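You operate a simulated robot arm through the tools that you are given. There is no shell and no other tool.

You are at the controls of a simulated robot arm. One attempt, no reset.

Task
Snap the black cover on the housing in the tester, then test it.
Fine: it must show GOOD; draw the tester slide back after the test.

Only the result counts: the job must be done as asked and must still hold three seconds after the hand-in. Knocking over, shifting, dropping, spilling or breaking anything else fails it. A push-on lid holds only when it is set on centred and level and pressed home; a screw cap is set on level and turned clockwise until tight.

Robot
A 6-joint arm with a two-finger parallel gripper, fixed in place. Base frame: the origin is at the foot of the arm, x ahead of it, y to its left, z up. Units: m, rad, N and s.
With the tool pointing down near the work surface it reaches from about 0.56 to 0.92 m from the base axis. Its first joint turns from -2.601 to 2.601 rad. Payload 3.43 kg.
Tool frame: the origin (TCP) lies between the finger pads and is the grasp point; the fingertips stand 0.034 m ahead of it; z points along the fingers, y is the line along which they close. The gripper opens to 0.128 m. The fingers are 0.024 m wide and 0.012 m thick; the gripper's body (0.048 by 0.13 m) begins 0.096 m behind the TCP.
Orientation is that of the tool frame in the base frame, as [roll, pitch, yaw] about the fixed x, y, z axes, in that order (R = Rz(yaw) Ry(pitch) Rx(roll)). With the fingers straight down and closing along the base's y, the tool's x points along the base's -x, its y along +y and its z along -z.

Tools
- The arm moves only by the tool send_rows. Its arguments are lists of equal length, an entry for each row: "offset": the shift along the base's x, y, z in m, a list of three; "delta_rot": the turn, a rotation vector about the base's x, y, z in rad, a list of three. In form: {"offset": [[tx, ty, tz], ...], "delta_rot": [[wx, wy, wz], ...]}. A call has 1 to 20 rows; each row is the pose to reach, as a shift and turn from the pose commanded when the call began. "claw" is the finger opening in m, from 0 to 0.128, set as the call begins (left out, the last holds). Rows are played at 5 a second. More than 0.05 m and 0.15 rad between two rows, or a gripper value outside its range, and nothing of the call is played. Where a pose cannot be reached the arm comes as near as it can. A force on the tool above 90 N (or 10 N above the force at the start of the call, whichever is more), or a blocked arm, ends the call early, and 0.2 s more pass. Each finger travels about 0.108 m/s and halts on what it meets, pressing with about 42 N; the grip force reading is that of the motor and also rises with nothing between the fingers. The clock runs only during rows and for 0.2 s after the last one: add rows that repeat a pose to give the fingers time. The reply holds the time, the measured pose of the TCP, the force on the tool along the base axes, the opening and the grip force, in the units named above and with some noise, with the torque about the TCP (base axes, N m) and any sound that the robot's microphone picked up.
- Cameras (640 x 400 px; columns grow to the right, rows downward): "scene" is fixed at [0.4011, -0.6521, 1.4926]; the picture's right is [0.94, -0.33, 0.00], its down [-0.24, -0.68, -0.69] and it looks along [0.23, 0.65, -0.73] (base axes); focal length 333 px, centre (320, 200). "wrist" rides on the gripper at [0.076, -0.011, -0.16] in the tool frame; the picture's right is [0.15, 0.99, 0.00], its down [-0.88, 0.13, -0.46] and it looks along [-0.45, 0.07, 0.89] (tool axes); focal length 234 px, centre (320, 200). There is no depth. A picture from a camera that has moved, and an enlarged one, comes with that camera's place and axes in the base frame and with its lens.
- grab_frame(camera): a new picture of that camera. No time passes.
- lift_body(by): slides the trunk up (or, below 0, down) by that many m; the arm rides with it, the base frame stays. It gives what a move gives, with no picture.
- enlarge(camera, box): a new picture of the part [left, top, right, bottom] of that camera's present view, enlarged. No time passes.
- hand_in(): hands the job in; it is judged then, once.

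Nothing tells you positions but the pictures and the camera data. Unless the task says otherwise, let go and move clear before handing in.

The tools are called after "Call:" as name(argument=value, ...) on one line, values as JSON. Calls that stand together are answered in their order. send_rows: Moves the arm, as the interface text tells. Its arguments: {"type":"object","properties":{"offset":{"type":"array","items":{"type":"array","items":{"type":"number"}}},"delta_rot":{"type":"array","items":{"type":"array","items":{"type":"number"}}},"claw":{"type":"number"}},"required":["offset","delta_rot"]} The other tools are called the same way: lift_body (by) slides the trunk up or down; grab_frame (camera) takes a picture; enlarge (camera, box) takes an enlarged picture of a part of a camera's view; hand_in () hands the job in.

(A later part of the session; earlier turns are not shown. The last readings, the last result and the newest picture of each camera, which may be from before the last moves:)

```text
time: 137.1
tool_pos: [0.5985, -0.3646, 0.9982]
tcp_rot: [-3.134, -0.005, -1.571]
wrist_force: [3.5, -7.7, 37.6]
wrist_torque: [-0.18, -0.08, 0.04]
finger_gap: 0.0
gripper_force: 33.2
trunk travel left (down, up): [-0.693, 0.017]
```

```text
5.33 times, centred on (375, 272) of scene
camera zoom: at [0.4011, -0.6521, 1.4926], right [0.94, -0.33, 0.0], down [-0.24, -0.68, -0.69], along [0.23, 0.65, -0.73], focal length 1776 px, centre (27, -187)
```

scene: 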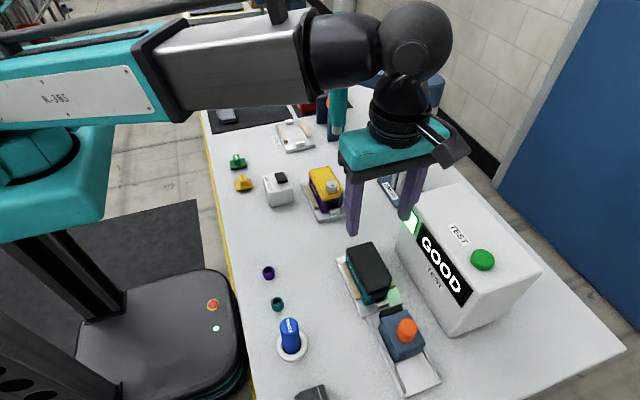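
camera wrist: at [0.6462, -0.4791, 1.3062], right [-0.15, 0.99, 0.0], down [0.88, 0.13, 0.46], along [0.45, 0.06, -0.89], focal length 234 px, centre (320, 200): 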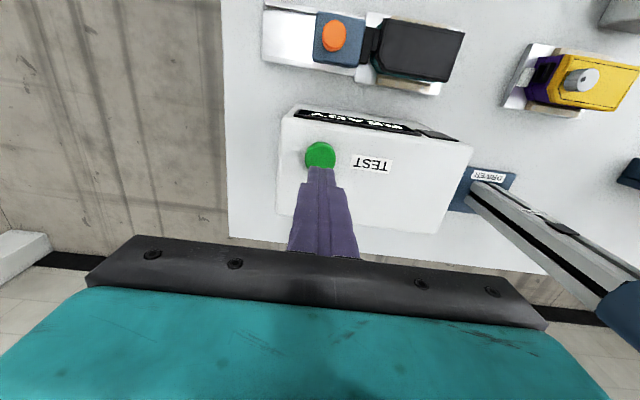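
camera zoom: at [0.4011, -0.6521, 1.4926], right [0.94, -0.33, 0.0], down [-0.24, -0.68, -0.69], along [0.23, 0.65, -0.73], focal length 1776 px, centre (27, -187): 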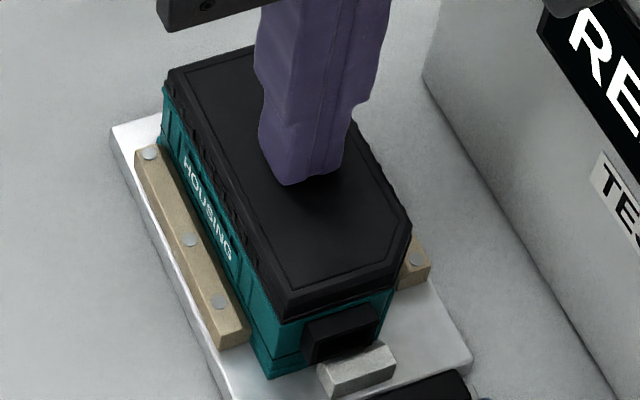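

Call:
send_rows(offset=[[0.0003, -0.0003, -0.001], [0.0006, -0.0005, -0.002], [0.0009, -0.0007, -0.003], [0.0011, -0.0008, -0.0038], [0.0011, -0.0008, -0.0038], [0.0011, -0.0008, -0.0038]], delta_rot=[[0, 0, 0], [0, 0, 0], [0, 0, 0], [0, 0, 0], [0, 0, 0], [0, 0, 0]])

Call:
enlarge(camera="scene", box=[355, 280, 395, 305])

Call:
enlarge(camera="scene", box=[340, 240, 380, 265])

```text
time: 138.5
tool_pos: [0.5987, -0.3654, 0.9982]
tcp_rot: [-3.128, -0.006, -1.572]
wrist_force: [5.2, -8.8, 77.7]
wrist_torque: [-0.09, -0.12, -0.02]
finger_gap: 0.0
gripper_force: 32.7
trunk travel left (down, up): [-0.693, 0.017]
```

```text
16.00 times, centred on (375, 292) of scene
camera zoom: at [0.4011, -0.6521, 1.4926], right [0.94, -0.33, 0.0], down [-0.24, -0.68, -0.69], along [0.23, 0.65, -0.73], focal length 5328 px, centre (-560, -1280)
```

zoom: 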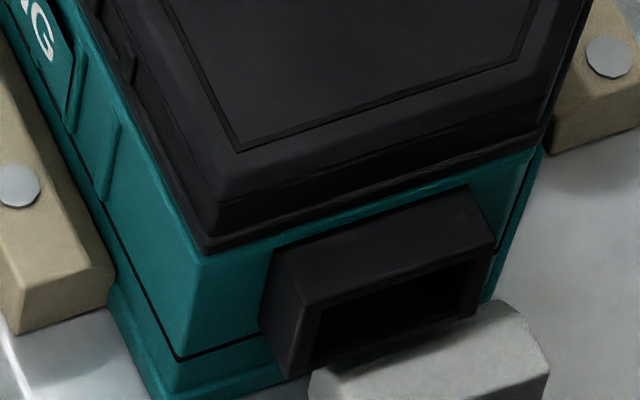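

```text
16.00 times, centred on (360, 252) of scene
camera zoom: at [0.4011, -0.6521, 1.4926], right [0.94, -0.33, 0.0], down [-0.24, -0.68, -0.69], along [0.23, 0.65, -0.73], focal length 5328 px, centre (-320, -640)
```

zoom: 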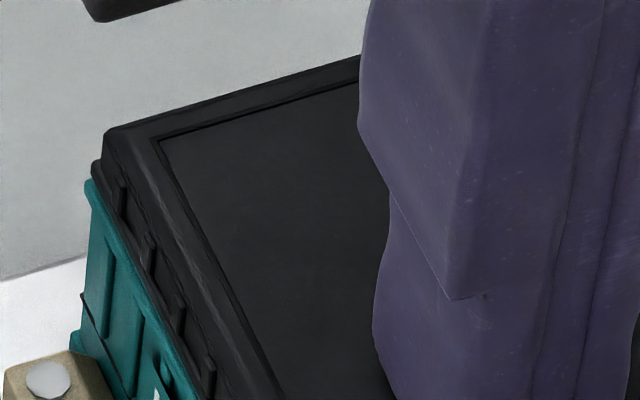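

Comparing the rim band visible on the yellow one (visible at the front, hidden at the left) with mine (hidden at the front, visible at the left) tells me the cover is still off by about 0.8 mm in +x and 1.1 mm in -y. I'll re-grip, lift slightly, and shift it (-x, +y) against the housing's stops.

Call:
send_rows(offset=[[-0.0008, 0.0006, 0.004], [-0.0015, 0.001, 0.02], [-0.0015, 0.001, 0.045], [-0.0015, 0.001, 0.045]], delta_rot=[[0, 0, 0], [0, 0, 0], [0, 0, 0], [0, 0, 0]])

Call:
send_rows(offset=[[0, 0, 0], [0, 0, 0], [0, 0, 0], [0, 0, -0.02], [0, 0, -0.037], [0, 0, -0.041], [0, 0, -0.041]], delta_rot=[[0, 0, 0], [0, 0, 0], [0, 0, 0], [0, 0, 0], [0, 0, 0], [0, 0, 0], [0, 0, 0]], claw=0.078)

Call:
send_rows(offset=[[0, 0, 0], [0, 0, 0], [0, 0, 0], [0, 0, 0]], delta_rot=[[0, 0, 0], [0, 0, 0], [0, 0, 0], [0, 0, 0]], claw=0.03)

Call:
send_rows(offset=[[0, 0, 0.002], [0, 0, 0.004], [0, 0, 0.006], [0, 0, 0.006]], delta_rot=[[0, 0, 0], [0, 0, 0], [0, 0, 0], [0, 0, 0]])

Call:
enlarge(camera="scene", box=[355, 280, 395, 305])

Call:
enlarge(camera="scene", box=[340, 240, 380, 265])

```text
time: 139.5
tool_pos: [0.5984, -0.3616, 1.035]
tcp_rot: [-3.14, 0.003, -1.57]
wrist_force: [0.3, -0.5, -0.2]
wrist_torque: [0.0, -0.04, 0.01]
finger_gap: 0.0
gripper_force: 32.8
trunk travel left (down, up): [-0.693, 0.017]
```

```text
time: 141.1
tool_pos: [0.5977, -0.3627, 0.9913]
tcp_rot: [-3.138, 0.0, -1.571]
wrist_force: [-0.2, -0.1, -0.2]
wrist_torque: [-0.03, 0.0, 0.0]
finger_gap: 0.0778
gripper_force: 0.0
trunk travel left (down, up): [-0.693, 0.017]
```

```text
time: 142.1
tool_pos: [0.5989, -0.364, 0.9941]
tcp_rot: [-3.137, 0.0, -1.571]
wrist_force: [1.3, -1.0, 1.3]
wrist_torque: [-0.05, -0.05, 0.05]
finger_gap: 0.0527
gripper_force: 41.8
trunk travel left (down, up): [-0.693, 0.017]
```

```text
time: 143.1
tool_pos: [0.5997, -0.362, 0.9996]
tcp_rot: [-3.138, 0.001, -1.571]
wrist_force: [-1.0, -0.2, -1.1]
wrist_torque: [-0.04, 0.01, -0.01]
finger_gap: 0.053
gripper_force: 42.2
trunk travel left (down, up): [-0.693, 0.017]
```

```text
16.00 times, centred on (375, 292) of scene
camera zoom: at [0.4011, -0.6521, 1.4926], right [0.94, -0.33, 0.0], down [-0.24, -0.68, -0.69], along [0.23, 0.65, -0.73], focal length 5328 px, centre (-560, -1280)
```

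zoom: 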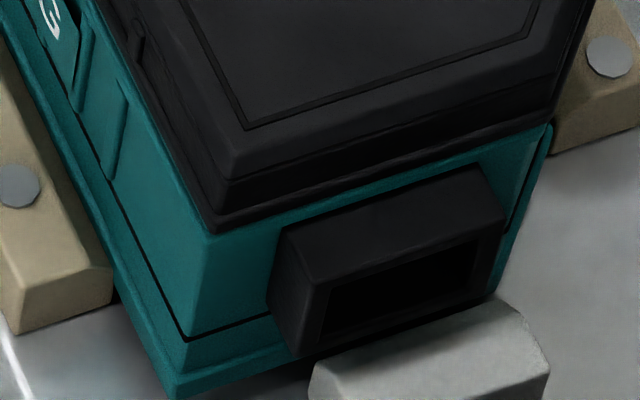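

```text
16.00 times, centred on (360, 252) of scene
camera zoom: at [0.4011, -0.6521, 1.4926], right [0.94, -0.33, 0.0], down [-0.24, -0.68, -0.69], along [0.23, 0.65, -0.73], focal length 5328 px, centre (-320, -640)
```

zoom: 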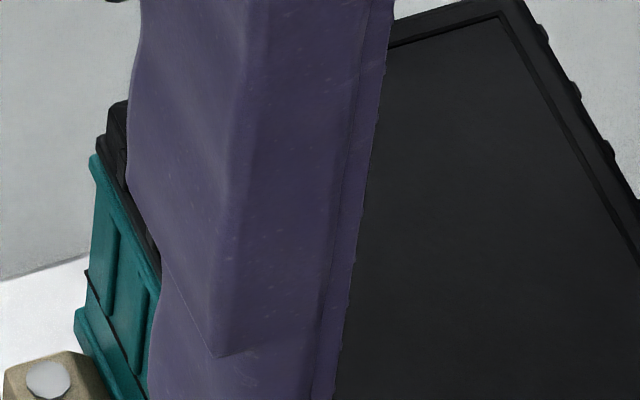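

The housing hangs on the cover by its lip, but it's not a proper snap, and my top presses were always with it off-centre. I'll set it down, free the cover as before, then place it centred with the fingers high on the cover, release, and press from the top.

Call:
send_rows(offset=[[0, 0, -0.002], [0, 0, -0.004], [0, 0, -0.0062], [0, 0, -0.0062]], delta_rot=[[0, 0, 0], [0, 0, 0], [0, 0, 0], [0, 0, 0]])

Call:
send_rows(offset=[[0.001, 0, 0.0005], [0.002, 0, 0.0008], [0.003, 0, 0.001], [0.004, 0, 0.001], [0.004, 0, 0.001]], delta_rot=[[0, 0, 0], [0, 0, 0], [0, 0, 0], [0, 0, 0], [0, 0, 0]])

Call:
enlarge(camera="scene", box=[355, 280, 395, 305])

Call:
enlarge(camera="wrist", box=[280, 90, 380, 160])

```text
time: 144.1
tool_pos: [0.5994, -0.3625, 0.9931]
tcp_rot: [-3.135, -0.001, -1.571]
wrist_force: [1.7, -0.5, 9.5]
wrist_torque: [0.07, 0.12, 0.0]
finger_gap: 0.0524
gripper_force: 41.9
trunk travel left (down, up): [-0.693, 0.017]
```

```text
time: 145.3
tool_pos: [0.604, -0.364, 0.9944]
tcp_rot: [-3.137, 0.0, -1.571]
wrist_force: [-1.7, 0.2, -1.2]
wrist_torque: [0.01, 0.05, 0.02]
finger_gap: 0.0527
gripper_force: 42.5
trunk travel left (down, up): [-0.693, 0.017]
```

```text
16.00 times, centred on (375, 292) of scene
camera zoom: at [0.4011, -0.6521, 1.4926], right [0.94, -0.33, 0.0], down [-0.24, -0.68, -0.69], along [0.23, 0.65, -0.73], focal length 5328 px, centre (-560, -1280)
```

zoom: 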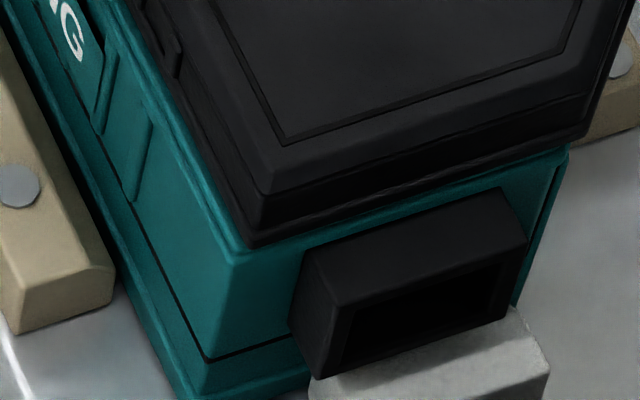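

```text
5.71 times, centred on (330, 125) of wrist
camera zoom: at [0.6119, -0.4394, 1.1546], right [-0.99, -0.15, -0.01], down [-0.13, 0.88, 0.45], along [-0.06, 0.45, -0.89], focal length 1338 px, centre (263, 629)
```

zoom: 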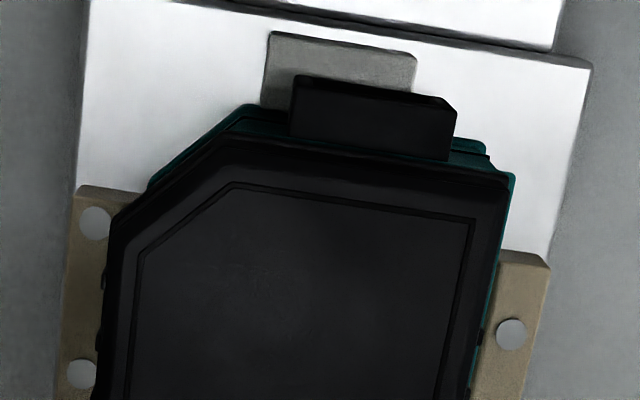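

Call:
send_rows(offset=[[0, 0, 0.002], [0, 0, 0.004], [-0.0015, 0.0003, 0.004], [-0.003, 0.0006, 0.004], [-0.003, 0.0006, 0.004]], delta_rot=[[0, 0, 0], [0, 0, 0], [0, 0, 0], [0, 0, 0], [0, 0, 0]])

Call:
enlarge(camera="scene", box=[355, 280, 395, 305])

Call:
enlarge(camera="scene", box=[340, 240, 380, 265])

Call:
enlarge(camera="wrist", box=[280, 90, 380, 160])

```text
time: 146.5
tool_pos: [0.5988, -0.3634, 0.9973]
tcp_rot: [-3.138, -0.001, -1.572]
wrist_force: [0.1, 0.3, -0.2]
wrist_torque: [-0.01, -0.04, 0.01]
finger_gap: 0.0527
gripper_force: 42.0
trunk travel left (down, up): [-0.693, 0.017]
```

```text
16.00 times, centred on (375, 292) of scene
camera zoom: at [0.4011, -0.6521, 1.4926], right [0.94, -0.33, 0.0], down [-0.24, -0.68, -0.69], along [0.23, 0.65, -0.73], focal length 5328 px, centre (-560, -1280)
```

zoom: 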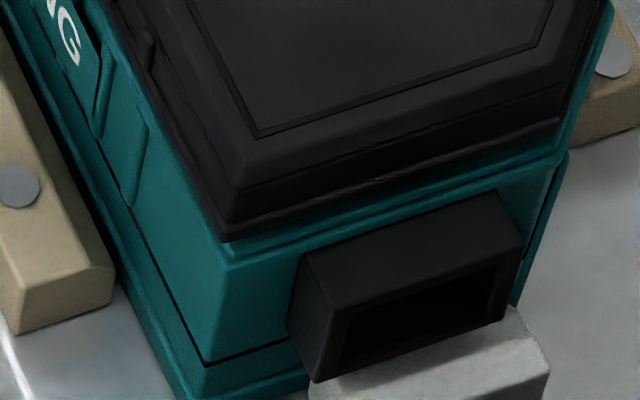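

```text
16.00 times, centred on (360, 252) of scene
camera zoom: at [0.4011, -0.6521, 1.4926], right [0.94, -0.33, 0.0], down [-0.24, -0.68, -0.69], along [0.23, 0.65, -0.73], focal length 5328 px, centre (-320, -640)
```

zoom: 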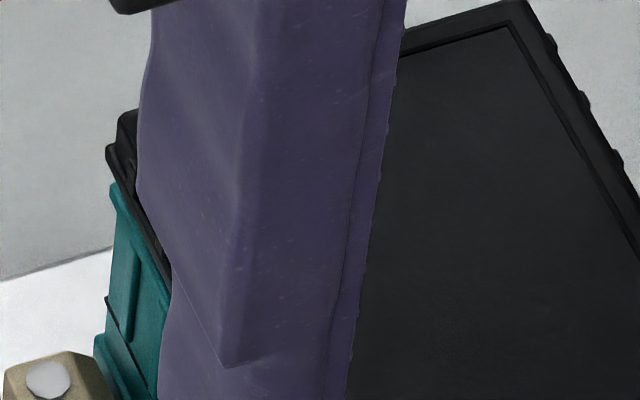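

```text
5.71 times, centred on (330, 125) of wrist
camera zoom: at [0.6089, -0.4391, 1.1575], right [-0.99, -0.15, 0.0], down [-0.13, 0.88, 0.46], along [-0.06, 0.45, -0.89], focal length 1338 px, centre (263, 629)
```

zoom: 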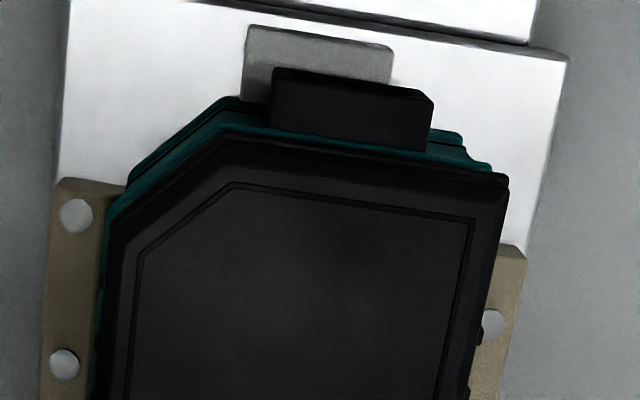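

The cover is free again, with a gap of about 4 mm. Averaging both views it needs about +1 mm in x, and y is good. Correcting, then checking once more.

Call:
send_rows(offset=[[0.0005, 0, 0], [0.001, -0.0002, 0], [0.001, -0.0002, -0.001], [0.001, -0.0002, -0.001]], delta_rot=[[0, 0, 0], [0, 0, 0], [0, 0, 0], [0, 0, 0]])

Call:
enlarge(camera="scene", box=[355, 280, 395, 305])

Call:
enlarge(camera="wrist", box=[280, 90, 380, 160])

Call:
enlarge(camera="wrist", box=[265, 140, 385, 245])

```text
time: 147.5
tool_pos: [0.6008, -0.3632, 0.9972]
tcp_rot: [-3.137, 0.0, -1.572]
wrist_force: [0.5, 1.2, 0.1]
wrist_torque: [0.01, 0.04, -0.01]
finger_gap: 0.0526
gripper_force: 41.8
trunk travel left (down, up): [-0.693, 0.017]
```

```text
16.00 times, centred on (375, 292) of scene
camera zoom: at [0.4011, -0.6521, 1.4926], right [0.94, -0.33, 0.0], down [-0.24, -0.68, -0.69], along [0.23, 0.65, -0.73], focal length 5328 px, centre (-560, -1280)
```

zoom: 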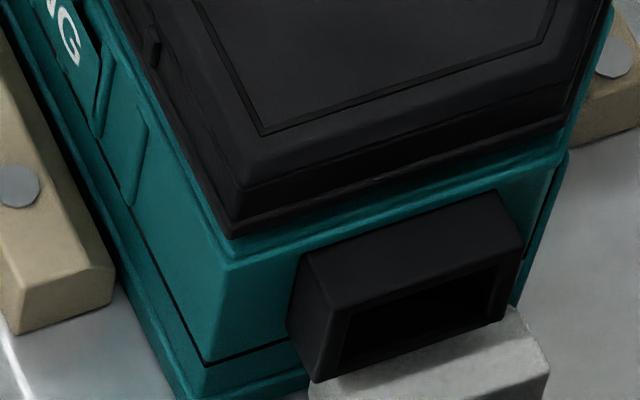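

```text
5.71 times, centred on (330, 125) of wrist
camera zoom: at [0.6099, -0.4386, 1.1567], right [-0.99, -0.15, 0.0], down [-0.13, 0.88, 0.46], along [-0.06, 0.45, -0.89], focal length 1338 px, centre (263, 629)
```

zoom: 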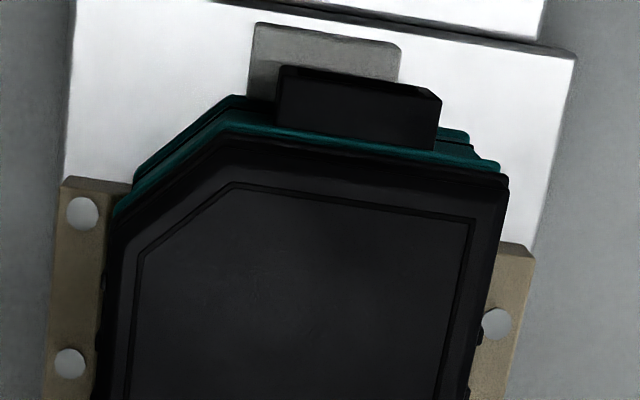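

```text
3.81 times, centred on (325, 192) of wrist
camera zoom: at [0.6099, -0.4386, 1.1567], right [-0.99, -0.15, 0.0], down [-0.13, 0.88, 0.46], along [-0.06, 0.45, -0.89], focal length 892 px, centre (301, 229)
```

zoom: 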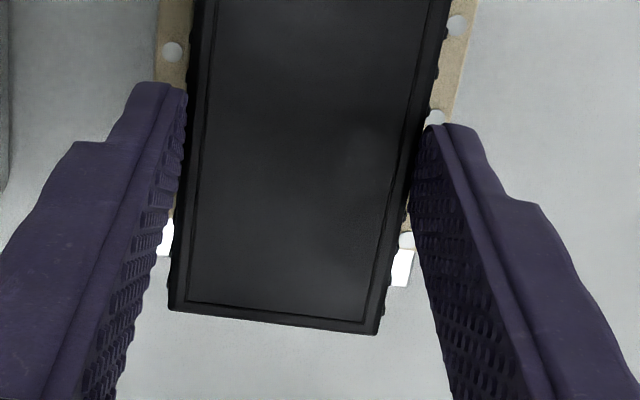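

Call:
send_rows(offset=[[0, -0.0003, -0.001], [0, -0.0004, -0.002], [0, -0.0004, -0.0028], [0, -0.0004, -0.0028]], delta_rot=[[0, 0, 0], [0, 0, 0], [0, 0, 0], [0, 0, 0]])

Call:
enlarge(camera="scene", box=[355, 280, 395, 305])

Call:
enlarge(camera="wrist", box=[280, 90, 380, 160])

```text
time: 148.5
tool_pos: [0.6008, -0.365, 0.9953]
tcp_rot: [-3.137, 0.001, -1.572]
wrist_force: [0.1, 0.4, -2.2]
wrist_torque: [0.03, -0.03, 0.0]
finger_gap: 0.0528
gripper_force: 41.8
trunk travel left (down, up): [-0.693, 0.017]
```

```text
16.00 times, centred on (375, 292) of scene
camera zoom: at [0.4011, -0.6521, 1.4926], right [0.94, -0.33, 0.0], down [-0.24, -0.68, -0.69], along [0.23, 0.65, -0.73], focal length 5328 px, centre (-560, -1280)
```

zoom: 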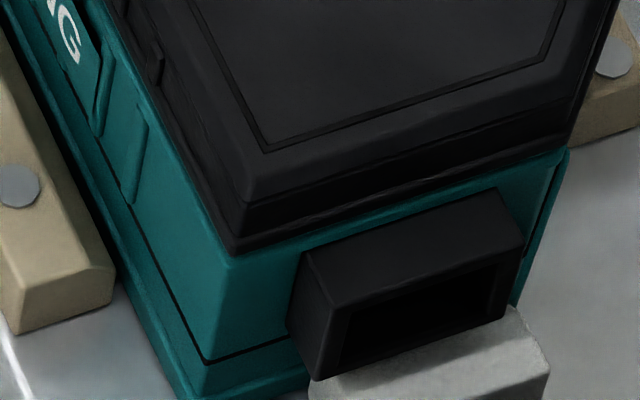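

```text
5.71 times, centred on (330, 125) of wrist
camera zoom: at [0.6104, -0.4393, 1.1539], right [-0.99, -0.15, 0.0], down [-0.13, 0.88, 0.46], along [-0.06, 0.45, -0.89], focal length 1338 px, centre (263, 629)
```

zoom: 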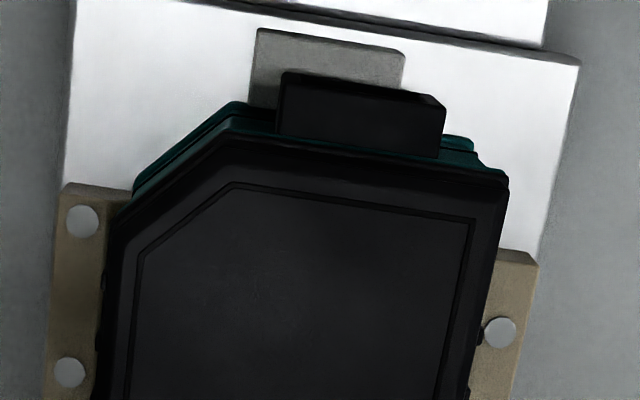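

Call:
send_rows(offset=[[-0.0004, 0.0004, 0], [-0.0007, 0.0008, 0], [-0.0007, 0.0008, 0], [-0.0007, 0.0008, 0]], delta_rot=[[0, 0, 0], [0, 0, 0], [0, 0, 0], [0, 0, 0]])

Call:
enlarge(camera="scene", box=[355, 280, 395, 305])

Call:
enlarge(camera="wrist", box=[280, 90, 380, 160])

Call:
enlarge(camera="scene", box=[340, 240, 380, 265])

```text
time: 149.5
tool_pos: [0.5991, -0.3626, 0.9942]
tcp_rot: [-3.138, 0.001, -1.571]
wrist_force: [0.4, 0.7, -1.1]
wrist_torque: [-0.01, 0.02, 0.01]
finger_gap: 0.0527
gripper_force: 42.5
trunk travel left (down, up): [-0.693, 0.017]
```

```text
16.00 times, centred on (375, 292) of scene
camera zoom: at [0.4011, -0.6521, 1.4926], right [0.94, -0.33, 0.0], down [-0.24, -0.68, -0.69], along [0.23, 0.65, -0.73], focal length 5328 px, centre (-560, -1280)
```

zoom: 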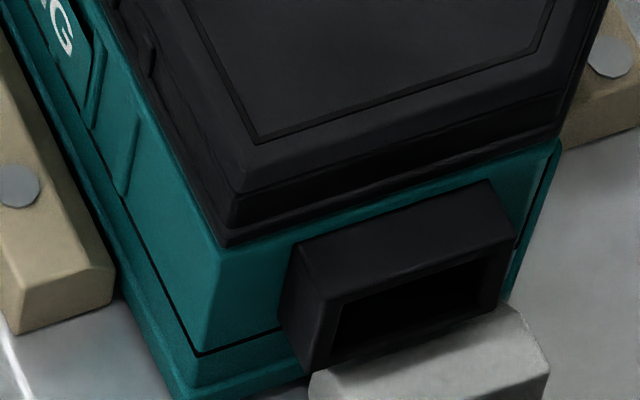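

```text
5.71 times, centred on (330, 125) of wrist
camera zoom: at [0.6096, -0.4384, 1.1547], right [-0.99, -0.15, 0.0], down [-0.13, 0.88, 0.46], along [-0.06, 0.45, -0.89], focal length 1338 px, centre (263, 629)
```

zoom: 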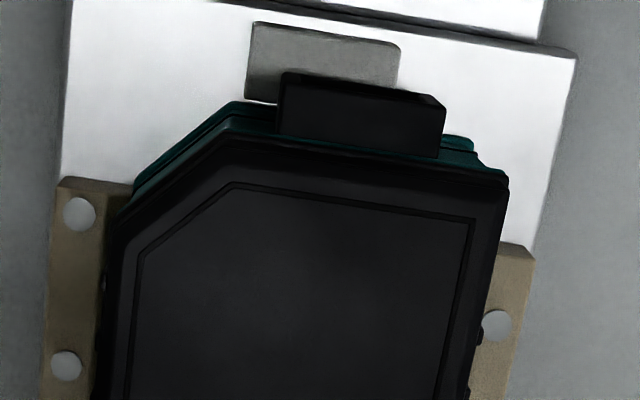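

```text
16.00 times, centred on (360, 252) of scene
camera zoom: at [0.4011, -0.6521, 1.4926], right [0.94, -0.33, 0.0], down [-0.24, -0.68, -0.69], along [0.23, 0.65, -0.73], focal length 5328 px, centre (-320, -640)
```

zoom: 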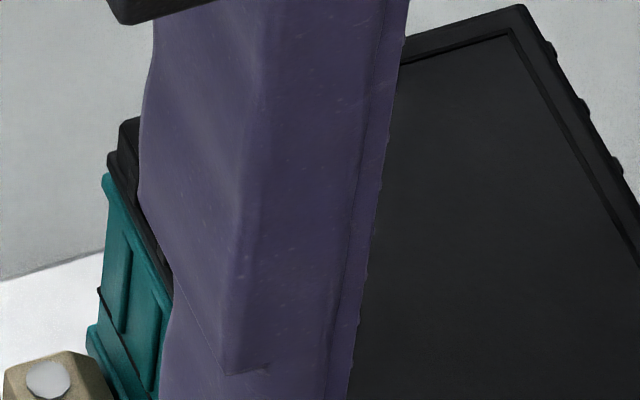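

Now the lip is engaged and both views put the offset within about half a millimetre, with no side load. Releasing here and pressing from the top.

Call:
send_rows(offset=[[0, 0, -0.001], [0, 0, -0.0015], [0, 0, -0.0015]], delta_rot=[[0, 0, 0], [0, 0, 0], [0, 0, 0]])

Call:
send_rows(offset=[[0, 0, 0], [0, 0, 0], [0, 0, 0]], delta_rot=[[0, 0, 0], [0, 0, 0], [0, 0, 0]], claw=0.078)

Call:
enlarge(camera="scene", box=[355, 280, 395, 305])

Call:
enlarge(camera="wrist", box=[280, 90, 380, 160])

Call:
enlarge(camera="scene", box=[340, 240, 380, 265])

```text
time: 150.3
tool_pos: [0.6013, -0.3637, 0.9946]
tcp_rot: [-3.139, 0.0, -1.57]
wrist_force: [1.4, -0.6, 1.7]
wrist_torque: [-0.02, 0.0, -0.01]
finger_gap: 0.0527
gripper_force: 41.6
trunk travel left (down, up): [-0.693, 0.017]
```

```text
time: 151.1
tool_pos: [0.5999, -0.363, 0.9926]
tcp_rot: [-3.138, 0.0, -1.571]
wrist_force: [0.8, -0.2, 0.6]
wrist_torque: [0.0, 0.05, 0.0]
finger_gap: 0.0778
gripper_force: 0.0
trunk travel left (down, up): [-0.693, 0.017]
```

```text
16.00 times, centred on (375, 292) of scene
camera zoom: at [0.4011, -0.6521, 1.4926], right [0.94, -0.33, 0.0], down [-0.24, -0.68, -0.69], along [0.23, 0.65, -0.73], focal length 5328 px, centre (-560, -1280)
```

zoom: 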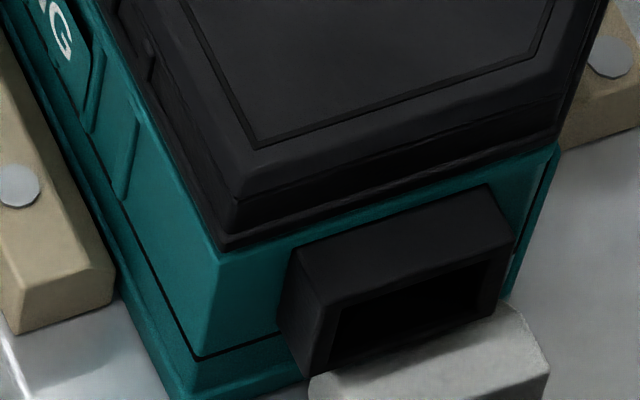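

```text
5.71 times, centred on (330, 125) of wrist
camera zoom: at [0.6094, -0.4383, 1.1533], right [-0.99, -0.15, 0.0], down [-0.13, 0.88, 0.46], along [-0.06, 0.45, -0.89], focal length 1338 px, centre (263, 629)
```

zoom: 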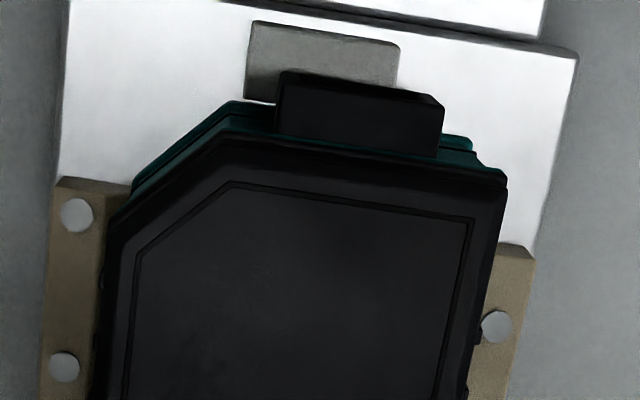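

```text
16.00 times, centred on (360, 252) of scene
camera zoom: at [0.4011, -0.6521, 1.4926], right [0.94, -0.33, 0.0], down [-0.24, -0.68, -0.69], along [0.23, 0.65, -0.73], focal length 5328 px, centre (-320, -640)
```

zoom: 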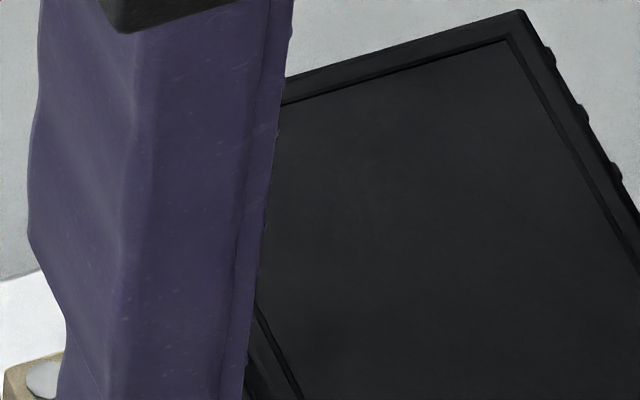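

Call:
send_rows(offset=[[0, 0, 0.02], [0, 0, 0.04], [0, 0, 0.04]], delta_rot=[[0, 0, 0], [0, 0, 0], [0, 0, 0]])

Call:
send_rows(offset=[[0, 0, 0], [0, 0, 0], [0, 0, 0], [0, 0, 0]], delta_rot=[[0, 0, 0], [0, 0, 0], [0, 0, 0], [0, 0, 0]], claw=0.0)

Call:
send_rows(offset=[[0, 0, -0.02], [0, 0, -0.03], [0, 0, -0.034], [0.0001, 0, -0.036], [0.0004, -0.0001, -0.038], [0.0007, -0.0003, -0.04], [0.001, -0.0005, -0.042], [0.0013, -0.0007, -0.0435], [0.0013, -0.0007, -0.0435], [0.0013, -0.0007, -0.0435]], delta_rot=[[0, 0, 0], [0, 0, 0], [0, 0, 0], [0, 0, 0], [0, 0, 0], [0, 0, 0], [0, 0, 0], [0, 0, 0], [0, 0, 0], [0, 0, 0]])

Call:
enlarge(camera="scene", box=[355, 280, 395, 305])

Call:
enlarge(camera="scene", box=[340, 240, 380, 265])

```text
time: 151.9
tool_pos: [0.6001, -0.363, 1.0341]
tcp_rot: [-3.137, -0.001, -1.57]
wrist_force: [-0.4, 0.8, -1.0]
wrist_torque: [0.0, -0.07, -0.02]
finger_gap: 0.078
gripper_force: 0.0
trunk travel left (down, up): [-0.693, 0.017]
```

```text
time: 152.9
tool_pos: [0.6009, -0.3635, 1.0323]
tcp_rot: [-3.139, -0.001, -1.57]
wrist_force: [-0.2, 0.8, 0.7]
wrist_torque: [-0.02, 0.01, 0.01]
finger_gap: 0.0
gripper_force: 33.4
trunk travel left (down, up): [-0.693, 0.017]
```

```text
time: 155.1
tool_pos: [0.6004, -0.3624, 0.9983]
tcp_rot: [-3.128, -0.007, -1.571]
wrist_force: [8.0, 2.3, 78.5]
wrist_torque: [0.26, -0.19, -0.03]
finger_gap: 0.0
gripper_force: 33.0
trunk travel left (down, up): [-0.693, 0.017]
```

```text
16.00 times, centred on (375, 292) of scene
camera zoom: at [0.4011, -0.6521, 1.4926], right [0.94, -0.33, 0.0], down [-0.24, -0.68, -0.69], along [0.23, 0.65, -0.73], focal length 5328 px, centre (-560, -1280)
```

zoom: 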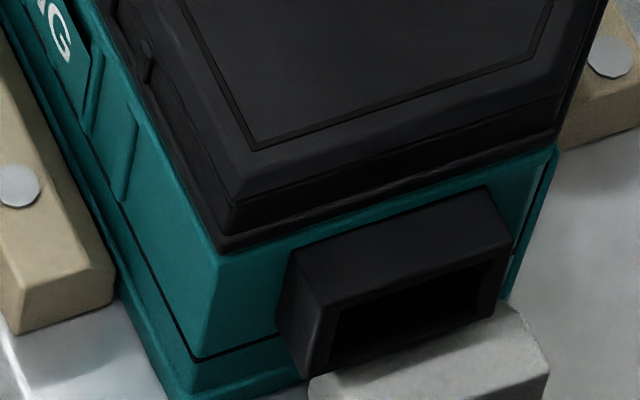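

```text
16.00 times, centred on (360, 252) of scene
camera zoom: at [0.4011, -0.6521, 1.4926], right [0.94, -0.33, 0.0], down [-0.24, -0.68, -0.69], along [0.23, 0.65, -0.73], focal length 5328 px, centre (-320, -640)
```

zoom: 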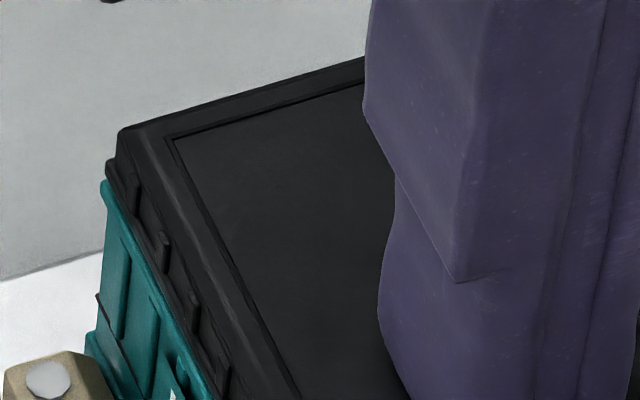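

By the same geometric method, the black flange now sits at the same offset from its housing's groove as the yellow one (within about 0.3 mm in x, y and height), after a centred 78 N press. I'll ease off and do one gentle lift check.

Call:
send_rows(offset=[[-0.0006, 0.0003, 0.004], [-0.0013, 0.0007, 0.008], [-0.0013, 0.0007, 0.03], [-0.0013, 0.0007, 0.0435]], delta_rot=[[0, 0, 0], [0, 0, 0], [0, 0, 0], [0, 0, 0]])

Call:
send_rows(offset=[[0, 0, 0], [0, 0, 0], [0, 0, 0], [0, 0, -0.02], [0, 0, -0.036], [0, 0, -0.0385], [0, 0, -0.0385]], delta_rot=[[0, 0, 0], [0, 0, 0], [0, 0, 0], [0, 0, 0], [0, 0, 0], [0, 0, 0], [0, 0, 0]], claw=0.078)

Call:
enlarge(camera="wrist", box=[265, 140, 385, 245])

Call:
enlarge(camera="scene", box=[355, 280, 395, 305])

```text
time: 156.1
tool_pos: [0.5991, -0.3633, 1.0334]
tcp_rot: [-3.14, 0.003, -1.571]
wrist_force: [-0.5, 0.3, 0.6]
wrist_torque: [-0.02, 0.03, -0.01]
finger_gap: 0.0
gripper_force: 32.9
trunk travel left (down, up): [-0.693, 0.017]
```

```text
time: 157.7
tool_pos: [0.5998, -0.3628, 0.9957]
tcp_rot: [-3.137, 0.0, -1.569]
wrist_force: [0.2, 0.0, -0.6]
wrist_torque: [-0.01, 0.0, 0.0]
finger_gap: 0.0784
gripper_force: 0.0
trunk travel left (down, up): [-0.693, 0.017]
```

```text
3.81 times, centred on (325, 192) of wrist
camera zoom: at [0.6087, -0.4376, 1.1555], right [-0.99, -0.15, 0.0], down [-0.13, 0.88, 0.46], along [-0.06, 0.45, -0.89], focal length 892 px, centre (301, 229)
```

zoom: 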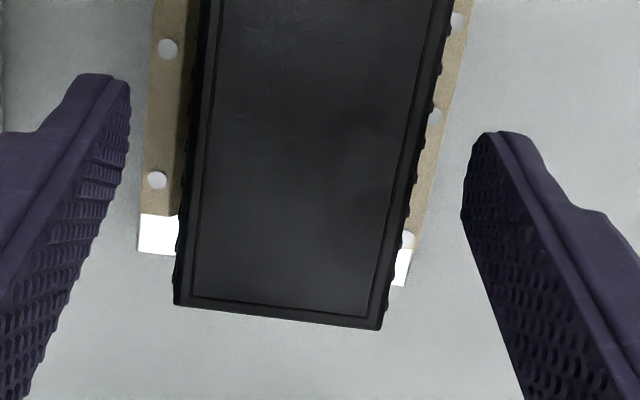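

```text
16.00 times, centred on (375, 292) of scene
camera zoom: at [0.4011, -0.6521, 1.4926], right [0.94, -0.33, 0.0], down [-0.24, -0.68, -0.69], along [0.23, 0.65, -0.73], focal length 5328 px, centre (-560, -1280)
```

zoom: 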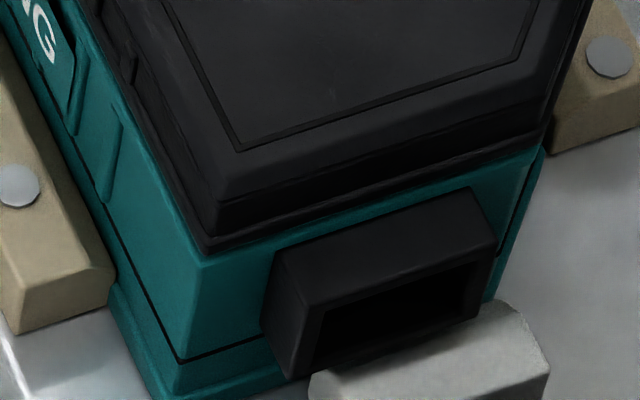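

The cover and housing moved rigidly together when I unloaded, which is a good sign. Gripping now and lifting 2.5 mm to confirm.

Call:
send_rows(offset=[[-0.0005, 0, -0.0005], [-0.001, 0, -0.0015], [-0.001, 0, -0.0015]], delta_rot=[[0, 0, 0], [0, 0, 0], [0, 0, 0]])

Call:
send_rows(offset=[[0, 0, 0], [0, 0, 0], [0, 0, 0], [0, 0, 0.0015], [0, 0, 0.003], [0, 0, 0.0045], [0, 0, 0.0045]], delta_rot=[[0, 0, 0], [0, 0, 0], [0, 0, 0], [0, 0, 0], [0, 0, 0], [0, 0, 0], [0, 0, 0]], claw=0.03)

Call:
enlarge(camera="scene", box=[355, 280, 395, 305])

Call:
enlarge(camera="scene", box=[340, 235, 410, 310])

```text
time: 158.5
tool_pos: [0.6, -0.3632, 0.9942]
tcp_rot: [-3.139, 0.0, -1.571]
wrist_force: [0.1, -0.3, 0.6]
wrist_torque: [0.03, -0.01, 0.03]
finger_gap: 0.0781
gripper_force: 0.1
trunk travel left (down, up): [-0.693, 0.017]
```

```text
time: 160.1
tool_pos: [0.5981, -0.3647, 0.9979]
tcp_rot: [-3.137, 0.001, -1.569]
wrist_force: [-0.6, -0.1, -3.1]
wrist_torque: [-0.01, 0.01, -0.02]
finger_gap: 0.0526
gripper_force: 41.4
trunk travel left (down, up): [-0.693, 0.017]
```

```text
16.00 times, centred on (375, 292) of scene
camera zoom: at [0.4011, -0.6521, 1.4926], right [0.94, -0.33, 0.0], down [-0.24, -0.68, -0.69], along [0.23, 0.65, -0.73], focal length 5328 px, centre (-560, -1280)
```

zoom: 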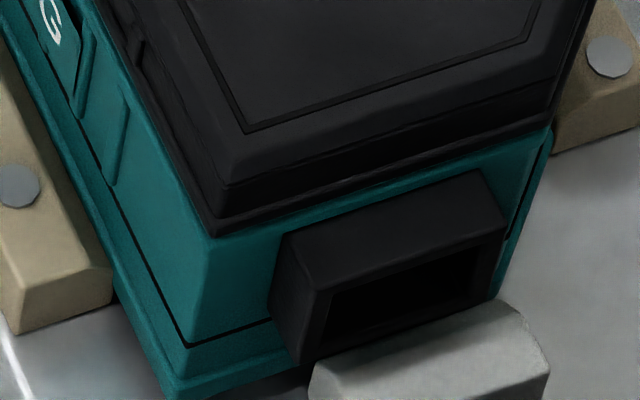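

```text
5.33 times, centred on (375, 272) of scene
camera zoom: at [0.4011, -0.6521, 1.4926], right [0.94, -0.33, 0.0], down [-0.24, -0.68, -0.69], along [0.23, 0.65, -0.73], focal length 1776 px, centre (27, -187)
```

zoom: 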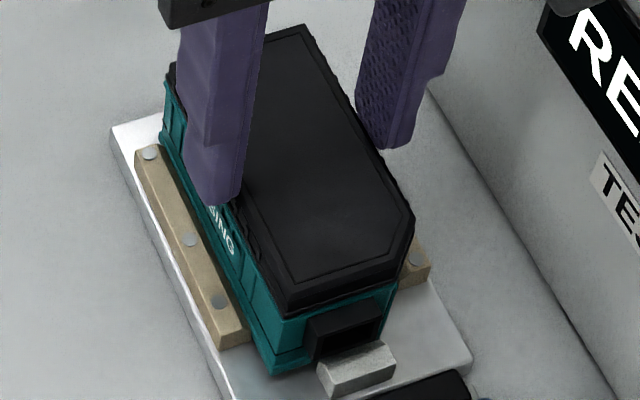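

Call:
enlarge(camera="scene", box=[345, 258, 377, 278])

Call:
enlarge(camera="scene", box=[375, 245, 407, 265])

Call:
enlarge(camera="wrist", box=[265, 140, 385, 245])

```text
16.00 times, centred on (361, 268) of scene
camera zoom: at [0.4011, -0.6521, 1.4926], right [0.94, -0.33, 0.0], down [-0.24, -0.68, -0.69], along [0.23, 0.65, -0.73], focal length 5328 px, centre (-336, -888)
```

zoom: 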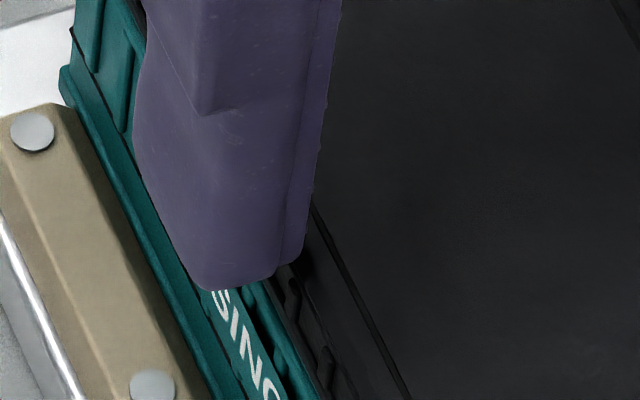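

```text
16.00 times, centred on (391, 255) of scene
camera zoom: at [0.4011, -0.6521, 1.4926], right [0.94, -0.33, 0.0], down [-0.24, -0.68, -0.69], along [0.23, 0.65, -0.73], focal length 5328 px, centre (-816, -680)
```

zoom: 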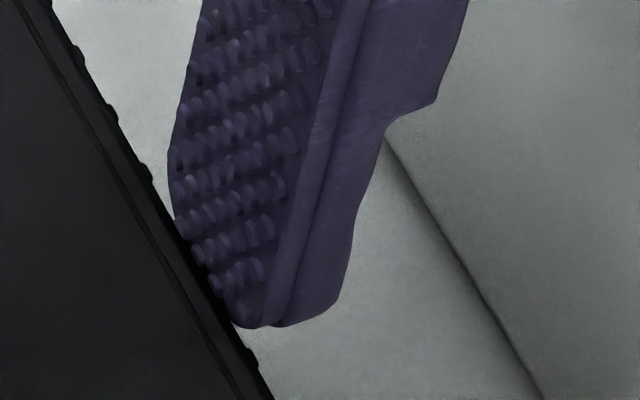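

```text
3.81 times, centred on (325, 192) of wrist
camera zoom: at [0.6079, -0.4389, 1.1585], right [-0.99, -0.15, 0.0], down [-0.13, 0.88, 0.46], along [-0.06, 0.45, -0.89], focal length 892 px, centre (301, 229)
```

zoom: 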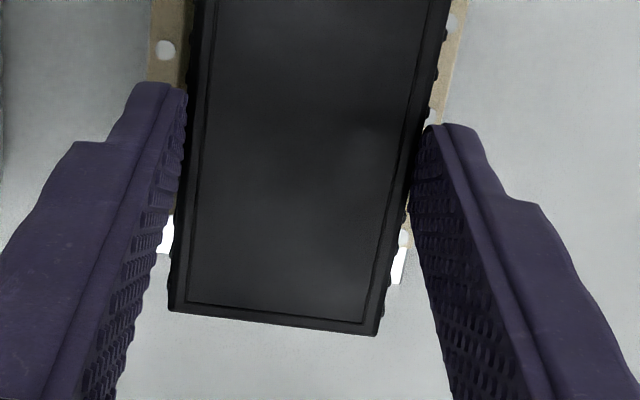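

The fingertips touch only the cover, and the housing hangs from it rigidly (3.1 N, no side load), so the cover is holding. I'll set it down, release, and also press both ends and the centre for good measure.

Call:
send_rows(offset=[[0, 0, -0.0015], [0, 0, -0.003], [0, 0, -0.0047], [0, 0, -0.0047]], delta_rot=[[0, 0, 0], [0, 0, 0], [0, 0, 0], [0, 0, 0]])

Call:
send_rows(offset=[[0, 0, 0], [0, 0, 0], [0, 0, 0], [0, 0, 0.02], [0, 0, 0.04], [0, 0, 0.04]], delta_rot=[[0, 0, 0], [0, 0, 0], [0, 0, 0], [0, 0, 0], [0, 0, 0], [0, 0, 0]], claw=0.078)

Call:
send_rows(offset=[[0, 0, 0], [0, 0, 0], [0, -0.015, 0], [0, -0.03, 0], [0, -0.03, 0]], delta_rot=[[0, 0, 0], [0, 0, 0], [0, 0, 0], [0, 0, 0], [0, 0, 0]], claw=0.0)

Call:
send_rows(offset=[[0, 0, -0.02], [0, 0, -0.03], [0, 0, -0.034], [0.0001, 0, -0.036], [0.0003, 0, -0.038], [0.0006, 0, -0.04], [0.0008, 0, -0.041], [0.0008, 0, -0.041]], delta_rot=[[0, 0, 0], [0, 0, 0], [0, 0, 0], [0, 0, 0], [0, 0, 0], [0, 0, 0], [0, 0, 0], [0, 0, 0]])

Call:
enlarge(camera="scene", box=[340, 235, 410, 310])

```text
time: 161.1
tool_pos: [0.5989, -0.3634, 0.9938]
tcp_rot: [-3.137, 0.0, -1.569]
wrist_force: [1.1, 0.2, 6.5]
wrist_torque: [0.09, 0.06, -0.04]
finger_gap: 0.0526
gripper_force: 42.1
trunk travel left (down, up): [-0.693, 0.017]
```

```text
time: 162.5
tool_pos: [0.5996, -0.3643, 1.0342]
tcp_rot: [-3.14, -0.001, -1.57]
wrist_force: [0.1, 0.2, -0.8]
wrist_torque: [0.0, 0.0, 0.0]
finger_gap: 0.0777
gripper_force: 0.1
trunk travel left (down, up): [-0.693, 0.017]
```

```text
time: 163.7
tool_pos: [0.5989, -0.3934, 1.0326]
tcp_rot: [-3.139, -0.001, -1.572]
wrist_force: [0.1, 0.8, 0.7]
wrist_torque: [-0.02, -0.02, 0.02]
finger_gap: 0.0
gripper_force: 32.8
trunk travel left (down, up): [-0.693, 0.017]
```

```text
time: 165.5
tool_pos: [0.5993, -0.3928, 0.9973]
tcp_rot: [-3.13, -0.006, -1.571]
wrist_force: [10.7, -4.0, 62.3]
wrist_torque: [0.12, -0.32, -0.18]
finger_gap: 0.0
gripper_force: 33.4
trunk travel left (down, up): [-0.693, 0.017]
```

```text
5.33 times, centred on (375, 272) of scene
camera zoom: at [0.4011, -0.6521, 1.4926], right [0.94, -0.33, 0.0], down [-0.24, -0.68, -0.69], along [0.23, 0.65, -0.73], focal length 1776 px, centre (27, -187)
```

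zoom: 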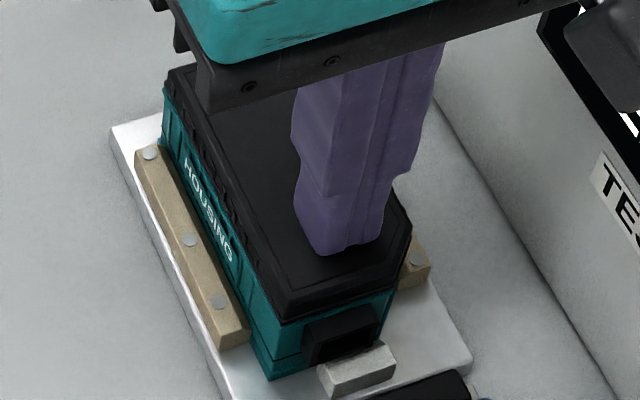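

The near end is solid at 62 N. Now the far end, the same way.

Call:
send_rows(offset=[[-0.0004, 0, 0.004], [-0.0008, 0, 0.01], [-0.0008, 0.015, 0.02], [-0.0008, 0.045, 0.02], [-0.0008, 0.06, 0.02], [-0.0008, 0.06, 0.011]], delta_rot=[[0, 0, 0], [0, 0, 0], [0, 0, 0], [0, 0, 0], [0, 0, 0], [0, 0, 0]])

Call:
send_rows(offset=[[0, 0, -0.004], [0.0002, 0, -0.006], [0.0004, 0, -0.008], [0.0006, 0, -0.01], [0.0008, 0, -0.011], [0.0008, 0, -0.011]], delta_rot=[[0, 0, 0], [0, 0, 0], [0, 0, 0], [0, 0, 0], [0, 0, 0], [0, 0, 0]])

Call:
enlarge(camera="scene", box=[340, 235, 410, 310])

```text
time: 166.9
tool_pos: [0.5994, -0.3327, 1.0038]
tcp_rot: [-3.139, 0.002, -1.571]
wrist_force: [-0.9, 0.3, 0.6]
wrist_torque: [0.01, -0.04, -0.03]
finger_gap: 0.0
gripper_force: 33.0
trunk travel left (down, up): [-0.693, 0.017]
```

```text
time: 168.3
tool_pos: [0.5988, -0.3342, 0.9975]
tcp_rot: [-3.129, -0.006, -1.57]
wrist_force: [10.3, -7.9, 58.4]
wrist_torque: [-0.22, -0.35, 0.1]
finger_gap: 0.0
gripper_force: 32.8
trunk travel left (down, up): [-0.693, 0.017]
```

```text
5.33 times, centred on (375, 272) of scene
camera zoom: at [0.4011, -0.6521, 1.4926], right [0.94, -0.33, 0.0], down [-0.24, -0.68, -0.69], along [0.23, 0.65, -0.73], focal length 1776 px, centre (27, -187)
```

zoom: 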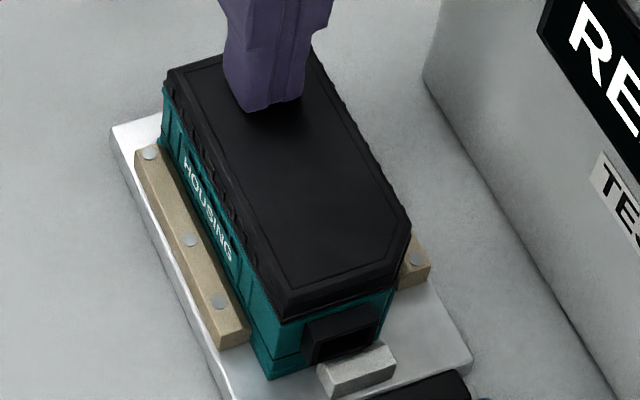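

Both ends and the centre stop at the same height, so the cover is home and level. Now I'll rise and return to the slide for the re-test.

Call:
send_rows(offset=[[-0.0004, 0, 0.004], [-0.0008, 0, 0.008], [-0.0008, 0, 0.03], [-0.0008, 0, 0.07], [-0.0008, 0, 0.115]], delta_rot=[[0, 0, 0], [0, 0, 0], [0, 0, 0], [0, 0, 0], [0, 0, 0]])

Call:
send_rows(offset=[[0, -0.01, 0], [0, -0.03, 0], [0, -0.05, 0], [0, -0.07, 0], [0, -0.09, 0], [0, -0.11, 0], [0, -0.13, 0], [0, -0.15, 0], [0, -0.159, 0], [0, -0.159, 0], [0, -0.159, 0]], delta_rot=[[0, 0, -0.143], [0, 0, -0.286], [0, 0, -0.429], [0, 0, -0.572], [0, 0, -0.715], [0, 0, -0.858], [0, 0, -1.001], [0, 0, -1.144], [0, 0, -1.287], [0, 0, -1.43], [0, 0, -1.571]], claw=0.058)

Call:
grab_frame(camera="wrist")

Call:
grab_frame(camera="scene")

Call:
enlarge(camera="scene", box=[355, 280, 395, 305])

```text
time: 169.5
tool_pos: [0.5987, -0.3311, 1.1068]
tcp_rot: [-3.141, 0.001, -1.57]
wrist_force: [0.2, 0.0, -0.1]
wrist_torque: [0.0, 0.0, -0.01]
finger_gap: 0.0001
gripper_force: 32.6
trunk travel left (down, up): [-0.693, 0.017]
```

```text
time: 171.9
tool_pos: [0.5976, -0.4919, 1.1068]
tcp_rot: [-3.138, 0.001, 3.14]
wrist_force: [0.3, 0.2, -0.3]
wrist_torque: [0.04, 0.0, -0.01]
finger_gap: 0.058
gripper_force: 0.0
trunk travel left (down, up): [-0.693, 0.017]
```

```text
taken
camera wrist: at [0.5209, -0.502, 1.2667], right [-0.14, 0.99, 0.0], down [0.88, 0.13, 0.46], along [0.45, 0.06, -0.89], focal length 234 px, centre (320, 200)
```

wrist: 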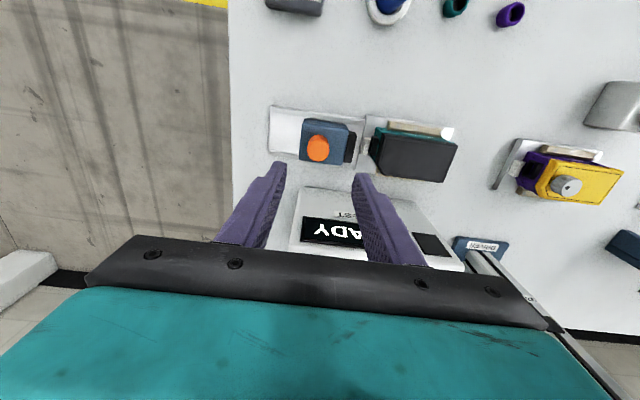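

```text
taken
```

scene: 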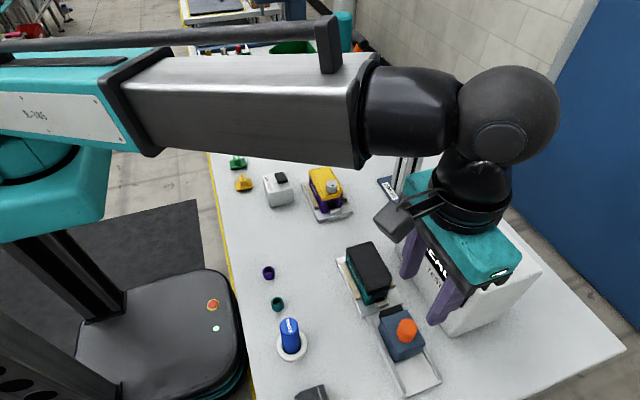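

```text
16.00 times, centred on (375, 292) of scene
camera zoom: at [0.4011, -0.6521, 1.4926], right [0.94, -0.33, 0.0], down [-0.24, -0.68, -0.69], along [0.23, 0.65, -0.73], focal length 5328 px, centre (-560, -1280)
```

zoom: 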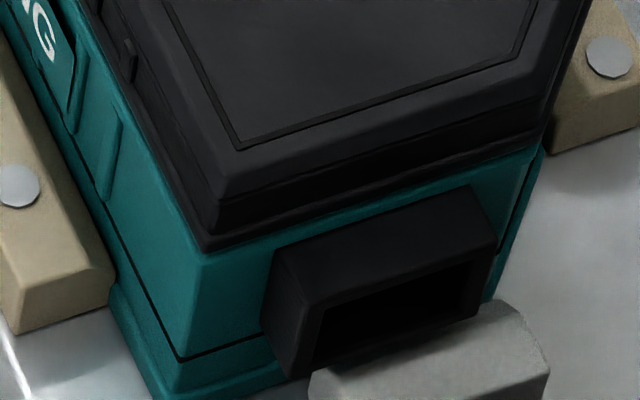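

Call:
enlarge(camera="wrist", box=[360, 110, 470, 190])

Call:
enlarge(camera="wrist", box=[500, 135, 630, 215])

Call:
enlarge(camera="wrist", box=[270, 100, 380, 180])

```text
5.00 times, centred on (415, 150) of wrist
camera zoom: at [0.5209, -0.502, 1.2667], right [-0.14, 0.99, 0.0], down [0.88, 0.13, 0.46], along [0.45, 0.06, -0.89], focal length 1171 px, centre (-155, 450)
```

zoom: 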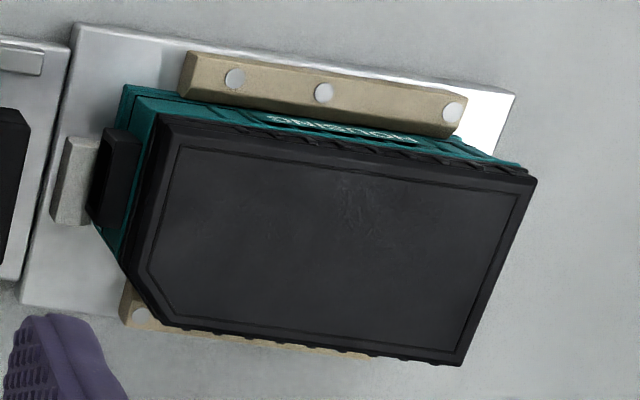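

```text
4.92 times, centred on (565, 175) of wrist
camera zoom: at [0.5209, -0.502, 1.2667], right [-0.14, 0.99, 0.0], down [0.88, 0.13, 0.46], along [0.45, 0.06, -0.89], focal length 1153 px, centre (-886, 323)
```

zoom: 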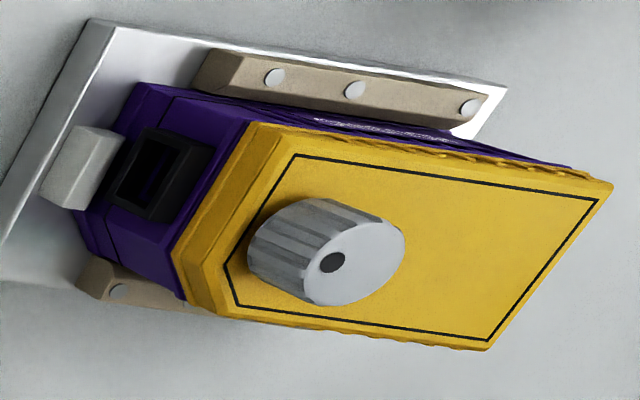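

```text
5.00 times, centred on (325, 140) of wrist
camera zoom: at [0.5209, -0.502, 1.2667], right [-0.14, 0.99, 0.0], down [0.88, 0.13, 0.46], along [0.45, 0.06, -0.89], focal length 1171 px, centre (295, 500)
```

zoom: 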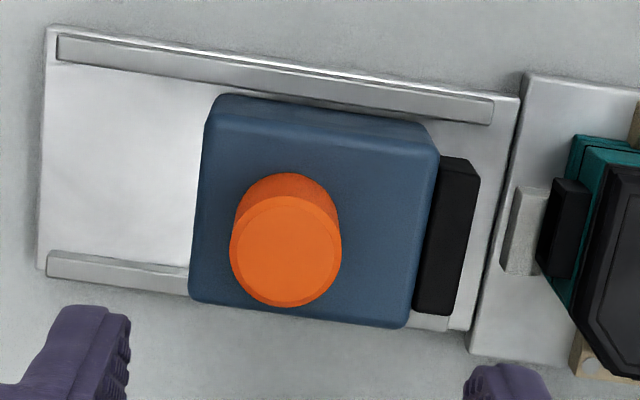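

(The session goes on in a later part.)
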